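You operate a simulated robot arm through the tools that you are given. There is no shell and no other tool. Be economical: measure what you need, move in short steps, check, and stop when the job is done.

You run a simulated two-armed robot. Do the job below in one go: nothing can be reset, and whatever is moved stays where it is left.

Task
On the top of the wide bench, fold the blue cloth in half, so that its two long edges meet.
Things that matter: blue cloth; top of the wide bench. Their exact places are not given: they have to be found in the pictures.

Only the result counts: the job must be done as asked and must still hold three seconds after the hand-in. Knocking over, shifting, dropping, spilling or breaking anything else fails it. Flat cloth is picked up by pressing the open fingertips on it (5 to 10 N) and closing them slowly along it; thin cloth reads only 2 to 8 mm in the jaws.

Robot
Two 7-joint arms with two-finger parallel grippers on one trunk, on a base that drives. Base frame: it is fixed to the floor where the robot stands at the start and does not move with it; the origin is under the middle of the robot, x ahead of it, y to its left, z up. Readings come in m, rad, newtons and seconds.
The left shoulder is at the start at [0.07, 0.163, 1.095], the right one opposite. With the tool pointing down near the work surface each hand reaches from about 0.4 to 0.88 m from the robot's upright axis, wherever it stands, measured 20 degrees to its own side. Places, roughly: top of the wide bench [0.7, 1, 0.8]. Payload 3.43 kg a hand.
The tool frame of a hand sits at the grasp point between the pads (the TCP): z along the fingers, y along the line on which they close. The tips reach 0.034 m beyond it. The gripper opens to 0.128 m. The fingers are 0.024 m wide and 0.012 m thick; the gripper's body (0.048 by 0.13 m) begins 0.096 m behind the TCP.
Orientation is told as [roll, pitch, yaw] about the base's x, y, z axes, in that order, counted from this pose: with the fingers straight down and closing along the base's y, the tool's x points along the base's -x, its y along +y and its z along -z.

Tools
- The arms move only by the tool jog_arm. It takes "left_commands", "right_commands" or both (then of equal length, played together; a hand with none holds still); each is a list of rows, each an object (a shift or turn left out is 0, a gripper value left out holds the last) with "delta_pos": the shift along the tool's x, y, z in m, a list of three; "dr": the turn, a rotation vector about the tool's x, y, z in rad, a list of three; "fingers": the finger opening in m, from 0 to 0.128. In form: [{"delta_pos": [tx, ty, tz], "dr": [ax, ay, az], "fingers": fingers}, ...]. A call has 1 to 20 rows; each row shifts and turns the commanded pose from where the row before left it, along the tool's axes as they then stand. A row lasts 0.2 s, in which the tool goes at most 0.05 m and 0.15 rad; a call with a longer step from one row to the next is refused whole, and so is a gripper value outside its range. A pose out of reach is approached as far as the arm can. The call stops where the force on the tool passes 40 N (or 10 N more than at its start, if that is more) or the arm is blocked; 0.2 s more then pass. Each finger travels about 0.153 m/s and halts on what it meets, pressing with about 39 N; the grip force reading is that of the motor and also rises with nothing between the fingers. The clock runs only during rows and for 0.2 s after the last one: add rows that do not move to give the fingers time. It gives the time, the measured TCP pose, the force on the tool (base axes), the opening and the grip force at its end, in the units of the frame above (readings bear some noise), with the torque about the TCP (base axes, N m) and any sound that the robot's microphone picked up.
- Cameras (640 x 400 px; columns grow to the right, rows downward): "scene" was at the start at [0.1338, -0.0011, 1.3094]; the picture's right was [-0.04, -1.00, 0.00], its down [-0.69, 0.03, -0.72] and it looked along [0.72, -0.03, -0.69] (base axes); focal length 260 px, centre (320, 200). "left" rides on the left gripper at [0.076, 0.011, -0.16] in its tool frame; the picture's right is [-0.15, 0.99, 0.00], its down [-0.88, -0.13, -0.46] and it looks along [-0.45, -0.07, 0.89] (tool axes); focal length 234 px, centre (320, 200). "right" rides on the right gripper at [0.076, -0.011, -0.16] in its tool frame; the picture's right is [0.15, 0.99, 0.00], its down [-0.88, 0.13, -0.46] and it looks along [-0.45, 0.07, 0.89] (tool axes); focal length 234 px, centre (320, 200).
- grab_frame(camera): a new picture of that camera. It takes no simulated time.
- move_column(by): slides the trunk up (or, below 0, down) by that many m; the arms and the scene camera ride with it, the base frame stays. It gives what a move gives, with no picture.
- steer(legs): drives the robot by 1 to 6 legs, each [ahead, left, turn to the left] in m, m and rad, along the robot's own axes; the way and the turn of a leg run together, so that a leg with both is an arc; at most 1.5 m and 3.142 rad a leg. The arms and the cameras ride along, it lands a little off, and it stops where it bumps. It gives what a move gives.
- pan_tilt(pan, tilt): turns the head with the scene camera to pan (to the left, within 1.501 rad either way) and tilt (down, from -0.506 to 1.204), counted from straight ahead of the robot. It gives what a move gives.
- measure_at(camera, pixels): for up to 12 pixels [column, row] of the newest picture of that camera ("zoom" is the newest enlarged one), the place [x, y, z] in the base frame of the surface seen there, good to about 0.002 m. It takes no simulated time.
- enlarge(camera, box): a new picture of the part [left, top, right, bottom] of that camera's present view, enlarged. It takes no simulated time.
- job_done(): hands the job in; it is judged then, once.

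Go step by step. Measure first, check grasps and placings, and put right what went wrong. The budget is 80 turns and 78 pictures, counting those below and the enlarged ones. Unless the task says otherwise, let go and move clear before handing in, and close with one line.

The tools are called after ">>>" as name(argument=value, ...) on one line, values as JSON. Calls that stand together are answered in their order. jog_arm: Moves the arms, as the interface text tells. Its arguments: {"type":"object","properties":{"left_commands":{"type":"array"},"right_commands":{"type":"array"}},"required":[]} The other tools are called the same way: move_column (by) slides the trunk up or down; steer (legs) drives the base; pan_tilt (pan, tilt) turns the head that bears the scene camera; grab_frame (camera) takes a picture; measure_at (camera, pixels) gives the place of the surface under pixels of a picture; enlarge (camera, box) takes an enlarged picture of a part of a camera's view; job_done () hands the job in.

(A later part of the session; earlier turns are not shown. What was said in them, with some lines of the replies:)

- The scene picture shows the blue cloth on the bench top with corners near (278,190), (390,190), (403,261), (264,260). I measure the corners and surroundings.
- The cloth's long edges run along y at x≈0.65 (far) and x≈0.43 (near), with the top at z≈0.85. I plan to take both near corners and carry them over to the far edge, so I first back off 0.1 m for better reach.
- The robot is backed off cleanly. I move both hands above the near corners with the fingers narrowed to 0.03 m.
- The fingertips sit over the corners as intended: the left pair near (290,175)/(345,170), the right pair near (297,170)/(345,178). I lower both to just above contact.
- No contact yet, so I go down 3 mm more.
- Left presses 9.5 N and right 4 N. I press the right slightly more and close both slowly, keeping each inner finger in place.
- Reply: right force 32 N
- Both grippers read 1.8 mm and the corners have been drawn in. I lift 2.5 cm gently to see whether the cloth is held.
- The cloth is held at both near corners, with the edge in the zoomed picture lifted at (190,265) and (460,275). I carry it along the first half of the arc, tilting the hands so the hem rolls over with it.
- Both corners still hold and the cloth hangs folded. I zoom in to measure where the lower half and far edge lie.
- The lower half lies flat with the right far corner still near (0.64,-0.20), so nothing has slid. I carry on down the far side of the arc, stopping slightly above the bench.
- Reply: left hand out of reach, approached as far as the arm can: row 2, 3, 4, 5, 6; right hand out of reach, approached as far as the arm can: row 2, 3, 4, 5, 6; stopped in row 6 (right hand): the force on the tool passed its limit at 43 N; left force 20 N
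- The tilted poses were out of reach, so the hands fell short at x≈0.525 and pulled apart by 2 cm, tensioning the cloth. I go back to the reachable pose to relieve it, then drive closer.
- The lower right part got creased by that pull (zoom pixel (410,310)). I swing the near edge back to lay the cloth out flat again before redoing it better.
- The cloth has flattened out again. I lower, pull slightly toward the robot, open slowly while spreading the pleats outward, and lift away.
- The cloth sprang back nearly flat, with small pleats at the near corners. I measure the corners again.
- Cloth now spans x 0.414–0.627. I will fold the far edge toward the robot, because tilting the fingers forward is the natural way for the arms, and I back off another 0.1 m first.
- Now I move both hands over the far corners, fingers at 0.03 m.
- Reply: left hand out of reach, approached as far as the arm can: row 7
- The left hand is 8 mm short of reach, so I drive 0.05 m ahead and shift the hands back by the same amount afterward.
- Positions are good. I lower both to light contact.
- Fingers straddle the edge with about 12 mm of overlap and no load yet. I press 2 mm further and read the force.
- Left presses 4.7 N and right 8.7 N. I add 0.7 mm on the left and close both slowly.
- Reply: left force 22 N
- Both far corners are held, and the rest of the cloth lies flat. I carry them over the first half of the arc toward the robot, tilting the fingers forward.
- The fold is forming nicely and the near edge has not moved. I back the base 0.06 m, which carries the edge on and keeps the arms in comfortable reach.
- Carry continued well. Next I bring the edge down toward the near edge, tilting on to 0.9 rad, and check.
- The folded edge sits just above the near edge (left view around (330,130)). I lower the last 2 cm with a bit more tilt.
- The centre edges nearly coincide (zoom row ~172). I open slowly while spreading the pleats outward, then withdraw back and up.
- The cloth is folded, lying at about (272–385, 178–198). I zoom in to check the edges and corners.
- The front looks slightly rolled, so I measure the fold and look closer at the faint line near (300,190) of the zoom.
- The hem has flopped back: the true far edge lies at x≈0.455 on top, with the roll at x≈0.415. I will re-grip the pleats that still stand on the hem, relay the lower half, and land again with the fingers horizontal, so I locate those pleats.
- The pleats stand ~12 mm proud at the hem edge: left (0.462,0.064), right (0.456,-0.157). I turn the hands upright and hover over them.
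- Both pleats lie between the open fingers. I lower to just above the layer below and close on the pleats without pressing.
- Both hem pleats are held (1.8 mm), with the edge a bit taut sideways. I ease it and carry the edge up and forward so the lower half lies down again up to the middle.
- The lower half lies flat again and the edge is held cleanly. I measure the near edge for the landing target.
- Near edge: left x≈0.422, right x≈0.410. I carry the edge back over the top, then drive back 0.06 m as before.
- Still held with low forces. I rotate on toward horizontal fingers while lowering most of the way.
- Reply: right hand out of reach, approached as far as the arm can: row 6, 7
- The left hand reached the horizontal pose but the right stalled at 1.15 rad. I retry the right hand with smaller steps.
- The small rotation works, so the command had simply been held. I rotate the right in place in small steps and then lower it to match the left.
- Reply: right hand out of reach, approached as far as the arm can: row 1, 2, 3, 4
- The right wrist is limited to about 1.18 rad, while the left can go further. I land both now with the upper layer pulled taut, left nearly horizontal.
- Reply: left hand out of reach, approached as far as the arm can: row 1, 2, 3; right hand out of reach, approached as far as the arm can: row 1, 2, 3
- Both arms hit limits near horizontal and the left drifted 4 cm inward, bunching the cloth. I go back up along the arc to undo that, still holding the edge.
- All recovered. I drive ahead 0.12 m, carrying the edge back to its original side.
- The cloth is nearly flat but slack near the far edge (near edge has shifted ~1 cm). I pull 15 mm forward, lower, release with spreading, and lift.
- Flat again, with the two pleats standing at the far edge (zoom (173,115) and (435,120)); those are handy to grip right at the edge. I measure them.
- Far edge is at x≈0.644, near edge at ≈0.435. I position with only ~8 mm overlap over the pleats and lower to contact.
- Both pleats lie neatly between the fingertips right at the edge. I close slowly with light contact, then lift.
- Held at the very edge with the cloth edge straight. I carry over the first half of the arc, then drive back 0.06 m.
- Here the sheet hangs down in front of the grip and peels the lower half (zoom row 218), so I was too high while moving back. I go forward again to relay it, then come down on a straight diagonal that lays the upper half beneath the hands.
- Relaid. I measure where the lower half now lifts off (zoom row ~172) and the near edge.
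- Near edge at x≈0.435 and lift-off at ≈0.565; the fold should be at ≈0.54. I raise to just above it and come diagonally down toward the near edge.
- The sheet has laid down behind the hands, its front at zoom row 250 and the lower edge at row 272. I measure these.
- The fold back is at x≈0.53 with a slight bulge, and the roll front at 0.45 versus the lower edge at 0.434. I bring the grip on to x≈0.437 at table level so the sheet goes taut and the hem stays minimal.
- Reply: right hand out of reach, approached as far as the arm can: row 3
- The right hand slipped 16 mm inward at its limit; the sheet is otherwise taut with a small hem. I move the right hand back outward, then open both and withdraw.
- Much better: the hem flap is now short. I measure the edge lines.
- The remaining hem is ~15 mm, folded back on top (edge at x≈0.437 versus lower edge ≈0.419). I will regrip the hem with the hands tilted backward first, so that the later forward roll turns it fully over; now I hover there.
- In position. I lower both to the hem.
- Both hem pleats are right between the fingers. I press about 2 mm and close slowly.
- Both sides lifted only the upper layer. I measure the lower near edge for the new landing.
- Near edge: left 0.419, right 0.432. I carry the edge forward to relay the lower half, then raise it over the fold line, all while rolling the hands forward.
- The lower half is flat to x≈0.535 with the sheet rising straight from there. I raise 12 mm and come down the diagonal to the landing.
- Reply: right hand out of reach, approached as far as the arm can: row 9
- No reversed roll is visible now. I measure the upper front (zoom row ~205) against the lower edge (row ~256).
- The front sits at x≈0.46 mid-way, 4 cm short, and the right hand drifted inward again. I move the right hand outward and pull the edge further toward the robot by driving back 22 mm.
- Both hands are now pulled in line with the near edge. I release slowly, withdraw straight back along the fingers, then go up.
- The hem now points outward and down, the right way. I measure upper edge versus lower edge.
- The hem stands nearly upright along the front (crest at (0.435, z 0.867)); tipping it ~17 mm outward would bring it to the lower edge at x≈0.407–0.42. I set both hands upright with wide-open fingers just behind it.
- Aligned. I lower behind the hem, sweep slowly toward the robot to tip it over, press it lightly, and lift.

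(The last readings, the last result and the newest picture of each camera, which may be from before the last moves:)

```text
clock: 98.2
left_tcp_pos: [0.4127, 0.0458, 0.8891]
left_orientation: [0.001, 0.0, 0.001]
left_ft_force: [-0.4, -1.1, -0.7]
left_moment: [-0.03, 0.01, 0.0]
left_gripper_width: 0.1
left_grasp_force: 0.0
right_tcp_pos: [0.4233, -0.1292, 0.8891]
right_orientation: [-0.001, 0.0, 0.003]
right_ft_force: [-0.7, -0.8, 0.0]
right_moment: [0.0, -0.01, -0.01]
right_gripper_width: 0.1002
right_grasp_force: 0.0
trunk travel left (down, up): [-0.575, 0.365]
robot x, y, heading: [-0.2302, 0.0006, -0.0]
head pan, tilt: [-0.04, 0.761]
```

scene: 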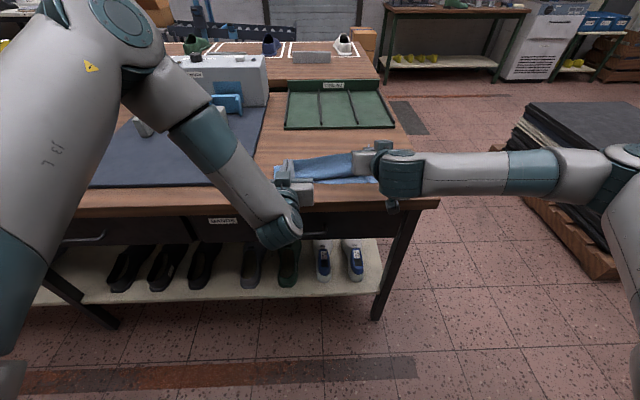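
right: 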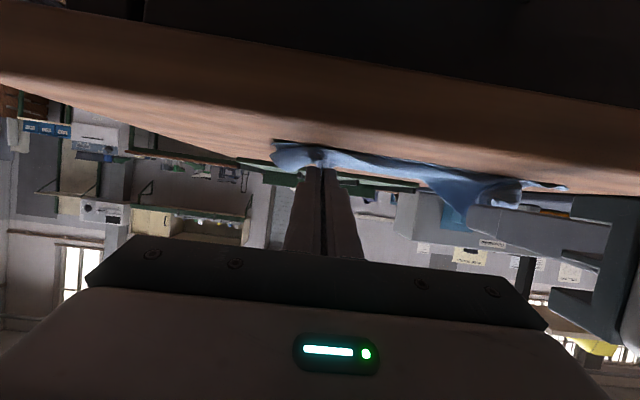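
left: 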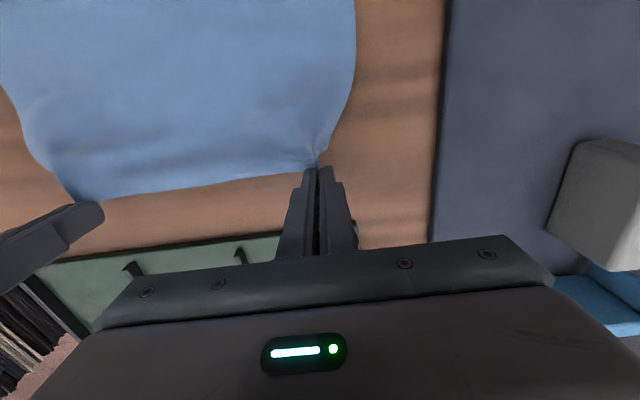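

No jam. I press 2.5 mm more to set it, then lift straight up and look.

>>> jog_arm(left_commands=[{"delta_pos": [0, 0, 0.0025]}, {}, {"delta_pos": [0, 0, -0.02]}, {"delta_pos": [0, 0, -0.04]}, {"delta_pos": [0, 0, -0.04]}, {"delta_pos": [0, 0, -0.04]}, {"delta_pos": [0, 0.04, -0.02]}, {"delta_pos": [0, 0.04, 0]}, {"delta_pos": [0, 0.04, 0]}, {}], right_commands=[{"delta_pos": [0, 0, 0.0025]}, {}, {"delta_pos": [0, 0, -0.02]}, {"delta_pos": [0, 0, -0.04]}, {"delta_pos": [0, 0, -0.04]}, {"delta_pos": [0, 0, -0.04]}, {"delta_pos": [0, -0.04, -0.02]}, {"delta_pos": [0, -0.04, 0]}, {"delta_pos": [0, -0.04, 0]}, {}])

>>> enlarge(camera="scene", box=[262, 150, 392, 215])

```text
clock: 100.4
left_tcp_pos: [0.4119, 0.1662, 1.0472]
left_orientation: [0.001, 0.001, 0.001]
left_ft_force: [0.2, -0.7, -0.2]
left_moment: [-0.03, -0.01, 0.0]
left_gripper_width: 0.1003
left_grasp_force: 0.1
right_tcp_pos: [0.4237, -0.2481, 1.0466]
right_orientation: [-0.002, 0.0, 0.006]
right_ft_force: [-0.4, 0.5, -0.4]
right_moment: [0.0, 0.04, 0.04]
right_gripper_width: 0.0999
right_grasp_force: 0.1
trunk travel left (down, up): [-0.575, 0.365]
robot x, y, heading: [-0.2296, 0.0004, 0.003]
head pan, tilt: [-0.04, 0.761]
```

```text
4.92 times, centred on (327, 182) of scene
```

zoom: 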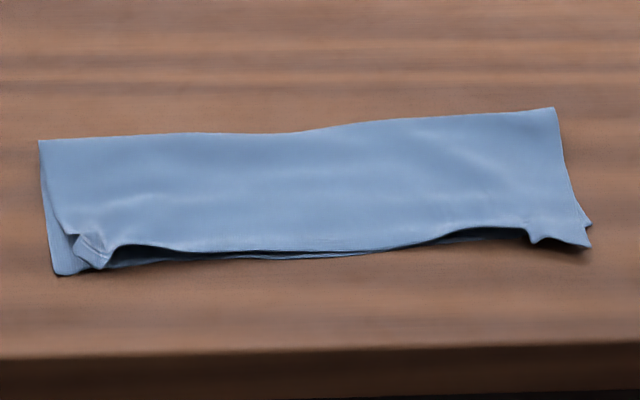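

The hem tipped over and the two long edges now coincide along the front. I check by measuring.

>>> measure_at(camera="zoom", pixels=[[60, 272], [105, 266], [75, 236], [200, 248], [200, 257], [300, 250], [300, 258], [400, 246], [450, 232], [470, 240], [585, 246], [590, 225]])

>>> measure_at(camera="zoom", pixels=[[45, 145], [150, 140], [300, 135], [420, 122], [550, 112], [300, 160], [300, 190], [300, 220], [300, 240], [530, 225], [120, 245], [560, 238]])

```text
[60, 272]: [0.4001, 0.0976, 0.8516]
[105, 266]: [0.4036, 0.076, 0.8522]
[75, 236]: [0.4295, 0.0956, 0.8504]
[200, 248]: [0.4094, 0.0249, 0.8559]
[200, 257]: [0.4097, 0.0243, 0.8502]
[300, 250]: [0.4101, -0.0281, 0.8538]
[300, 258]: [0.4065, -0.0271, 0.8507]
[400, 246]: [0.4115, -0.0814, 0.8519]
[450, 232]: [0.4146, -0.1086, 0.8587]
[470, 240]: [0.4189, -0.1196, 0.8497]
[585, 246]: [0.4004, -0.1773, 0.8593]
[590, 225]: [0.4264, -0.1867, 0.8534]
```

```text
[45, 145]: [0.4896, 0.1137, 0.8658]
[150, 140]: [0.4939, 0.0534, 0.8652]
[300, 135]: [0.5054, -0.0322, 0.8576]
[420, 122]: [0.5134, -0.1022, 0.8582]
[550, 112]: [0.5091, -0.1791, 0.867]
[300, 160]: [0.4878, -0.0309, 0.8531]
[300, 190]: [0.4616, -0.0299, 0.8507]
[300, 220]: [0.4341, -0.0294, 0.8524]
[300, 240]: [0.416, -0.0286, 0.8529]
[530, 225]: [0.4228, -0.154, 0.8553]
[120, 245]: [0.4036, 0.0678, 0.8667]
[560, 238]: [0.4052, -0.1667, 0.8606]
```

Along the middle the edges meet within 4 mm; at both ends a small standing pleat leaves the corners about 2.5 cm off. I will straddle each pleat lightly with the fingertips to spread it outward.

>>> jog_arm(left_commands=[{"fingers": 0.024}, {}, {"delta_pos": [-0.0015, -0.024, 0.0375]}, {"delta_pos": [-0.0015, -0.024, 0.0375]}, {"delta_pos": [-0.0015, -0.024, 0.0375]}, {"delta_pos": [-0.0015, -0.024, 0.0375]}, {"delta_pos": [0, 0, 0.006]}, {"delta_pos": [0, 0, 0.003]}, {}, {}], right_commands=[{"fingers": 0.024}, {}, {"delta_pos": [0.0014, 0.0228, 0.0374]}, {"delta_pos": [0.0014, 0.0228, 0.0374]}, {"delta_pos": [0.0014, 0.0228, 0.0374]}, {"delta_pos": [0.0014, 0.0228, 0.0374]}, {"delta_pos": [0, 0, 0.006]}, {"delta_pos": [0, 0, 0.003]}, {}, {}])

```text
clock: 102.6
left_tcp_pos: [0.4182, 0.0686, 0.8868]
left_orientation: [0.002, 0.001, -0.001]
left_ft_force: [-0.1, -0.2, 0.8]
left_moment: [-0.03, 0.0, -0.02]
left_gripper_width: 0.0244
left_grasp_force: 0.0
right_tcp_pos: [0.4168, -0.158, 0.8862]
right_orientation: [-0.002, 0.0, 0.002]
right_ft_force: [0.1, 0.5, 0.0]
right_moment: [-0.01, 0.02, 0.0]
right_gripper_width: 0.0243
right_grasp_force: 0.1
trunk travel left (down, up): [-0.575, 0.365]
robot x, y, heading: [-0.2304, 0.0008, 0.003]
head pan, tilt: [-0.04, 0.761]
```

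Just touching. I press about 1 mm, spread the outer fingers outward 18 mm with the inner ones staying, then lift clear.

>>> jog_arm(left_commands=[{"delta_pos": [0, 0, 0.001]}, {"delta_pos": [0, 0.0015, 0], "fingers": 0.027}, {"delta_pos": [0, 0.0015, 0], "fingers": 0.03}, {"delta_pos": [0, 0.0015, 0], "fingers": 0.033}, {"delta_pos": [0, 0.0015, 0], "fingers": 0.036}, {"delta_pos": [0, 0.0015, 0], "fingers": 0.039}, {"delta_pos": [0, 0.0015, 0], "fingers": 0.042}, {}, {"delta_pos": [0, 0, -0.02]}, {"delta_pos": [0, 0, -0.04]}, {"delta_pos": [0, 0, -0.04]}, {"delta_pos": [0, 0.02, -0.04]}, {"delta_pos": [0, 0.04, -0.02]}, {"delta_pos": [0, 0.04, 0]}, {"delta_pos": [0, 0.04, 0]}, {}], right_commands=[{"delta_pos": [0, 0, 0.001]}, {"delta_pos": [0, -0.0015, 0], "fingers": 0.027}, {"delta_pos": [0, -0.0015, 0], "fingers": 0.03}, {"delta_pos": [0, -0.0015, 0], "fingers": 0.033}, {"delta_pos": [0, -0.0015, 0], "fingers": 0.036}, {"delta_pos": [0, -0.0015, 0], "fingers": 0.039}, {"delta_pos": [0, -0.0015, 0], "fingers": 0.042}, {}, {"delta_pos": [0, 0, -0.02]}, {"delta_pos": [0, 0, -0.04]}, {"delta_pos": [0, 0, -0.04]}, {"delta_pos": [0, -0.02, -0.04]}, {"delta_pos": [0, -0.04, -0.02]}, {"delta_pos": [0, -0.04, 0]}, {"delta_pos": [0, -0.04, 0]}, {}])

>>> enlarge(camera="scene", box=[262, 150, 392, 215])

```text
clock: 106.0
left_tcp_pos: [0.4192, 0.2186, 1.0456]
left_orientation: [0.002, 0.001, 0.0]
left_ft_force: [0.7, 0.3, -0.1]
left_moment: [0.01, 0.0, 0.02]
left_gripper_width: 0.0421
left_grasp_force: 0.2
right_tcp_pos: [0.4182, -0.3075, 1.0468]
right_orientation: [-0.002, 0.001, 0.007]
right_ft_force: [0.1, -0.5, -0.7]
right_moment: [-0.02, 0.01, -0.01]
right_gripper_width: 0.042
right_grasp_force: 0.1
trunk travel left (down, up): [-0.575, 0.365]
robot x, y, heading: [-0.2263, -0.001, 0.002]
head pan, tilt: [-0.04, 0.761]
```

```text
4.92 times, centred on (327, 182) of scene
```

zoom: 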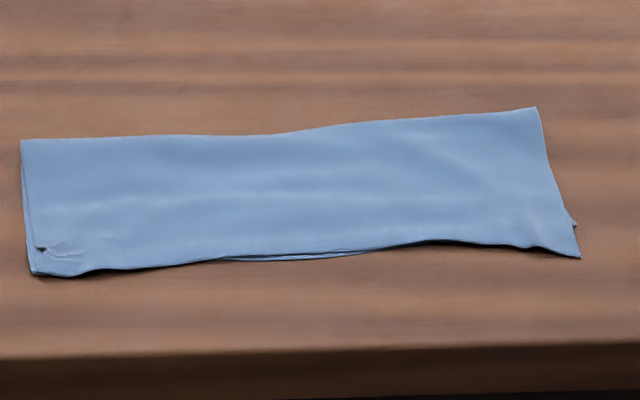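

The pleats are flattened; the left corner now matches and the edges run together. I check the numbers once more.

>>> measure_at(camera="zoom", pixels=[[35, 272], [40, 246], [80, 272], [200, 262], [300, 252], [300, 258], [420, 242], [500, 244], [577, 255], [575, 222], [25, 143], [535, 110]])

```text
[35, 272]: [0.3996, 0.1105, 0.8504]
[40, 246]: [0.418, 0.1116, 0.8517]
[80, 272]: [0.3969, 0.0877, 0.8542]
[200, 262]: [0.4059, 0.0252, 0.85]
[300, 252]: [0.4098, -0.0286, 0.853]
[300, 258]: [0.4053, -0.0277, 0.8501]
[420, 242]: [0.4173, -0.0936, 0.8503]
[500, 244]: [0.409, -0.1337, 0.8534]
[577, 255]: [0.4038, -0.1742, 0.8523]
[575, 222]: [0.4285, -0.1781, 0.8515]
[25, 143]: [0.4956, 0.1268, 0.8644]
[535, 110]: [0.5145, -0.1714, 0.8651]
```

Edges meet within ~5 mm over most of the length; only the right corner overhangs by ~2.5 cm. I nudge that overhang back gently with the right fingertips, closed, first touching down.

>>> jog_arm(right_commands=[{"fingers": 0.0}, {"delta_pos": [0.0025, 0.0352, 0.03]}, {"delta_pos": [0.0025, 0.0352, 0.03]}, {"delta_pos": [0.0025, 0.0352, 0.03]}, {"delta_pos": [0.0025, 0.0352, 0.03]}, {"delta_pos": [0, 0, 0.03]}, {"delta_pos": [0, 0, 0.008]}, {"delta_pos": [0, 0, 0.003]}, {}, {}])

```text
clock: 108.2
left_tcp_pos: [0.4193, 0.2187, 1.0474]
left_orientation: [0.002, 0.0, 0.0]
left_ft_force: [-0.6, -0.9, 0.1]
left_moment: [0.06, -0.04, 0.0]
left_gripper_width: 0.0419
left_grasp_force: 0.1
right_tcp_pos: [0.4083, -0.1661, 0.8856]
right_orientation: [-0.002, -0.001, 0.004]
right_ft_force: [0.7, 0.7, 1.0]
right_moment: [-0.02, 0.02, 0.0]
right_gripper_width: 0.0002
right_grasp_force: 33.4
trunk travel left (down, up): [-0.575, 0.365]
robot x, y, heading: [-0.2268, 0.0028, -0.002]
head pan, tilt: [-0.04, 0.761]
```

Barely touching. I press 1 mm more, drag 14 mm away from the robot, and lift clear.

>>> jog_arm(right_commands=[{"delta_pos": [0, 0, 0.001]}, {"delta_pos": [-0.0035, 0, 0]}, {"delta_pos": [-0.0035, 0, 0]}, {"delta_pos": [-0.0035, 0, 0]}, {"delta_pos": [-0.0035, 0, 0]}, {}, {"delta_pos": [0, 0, -0.02]}, {"delta_pos": [0, 0, -0.04]}, {"delta_pos": [0, 0, -0.04]}, {"delta_pos": [0, -0.02, -0.04]}, {"delta_pos": [0, -0.04, -0.02]}, {"delta_pos": [0, -0.04, 0]}, {}])

>>> grab_frame(camera="scene")

```text
clock: 111.0
left_tcp_pos: [0.4188, 0.2183, 1.0454]
left_orientation: [0.0, 0.0, -0.001]
left_ft_force: [0.6, 0.3, -0.9]
left_moment: [0.0, 0.02, 0.01]
left_gripper_width: 0.0422
left_grasp_force: 0.0
right_tcp_pos: [0.4226, -0.2647, 1.0455]
right_orientation: [-0.003, 0.0, 0.005]
right_ft_force: [-0.2, -0.6, -0.4]
right_moment: [-0.04, -0.02, -0.02]
right_gripper_width: 0.0
right_grasp_force: 32.5
trunk travel left (down, up): [-0.575, 0.365]
robot x, y, heading: [-0.2326, -0.0019, 0.001]
head pan, tilt: [-0.04, 0.761]
```

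```text
refused: no pictures are left
```

No pictures are left, so I couldn't check the last small nudge at the right corner. Both hands are clear and the cloth is released, so I hand in.

>>> job_done()

```text
The job is handed in.
```

I folded the blue cloth in half on the bench: in the last measurements its long edges met within about 5 mm over most of their length. One right corner still overhung by about 2.5 cm then. I nudged it back about 1.4 cm before handing in, but had no pictures left to check the result.
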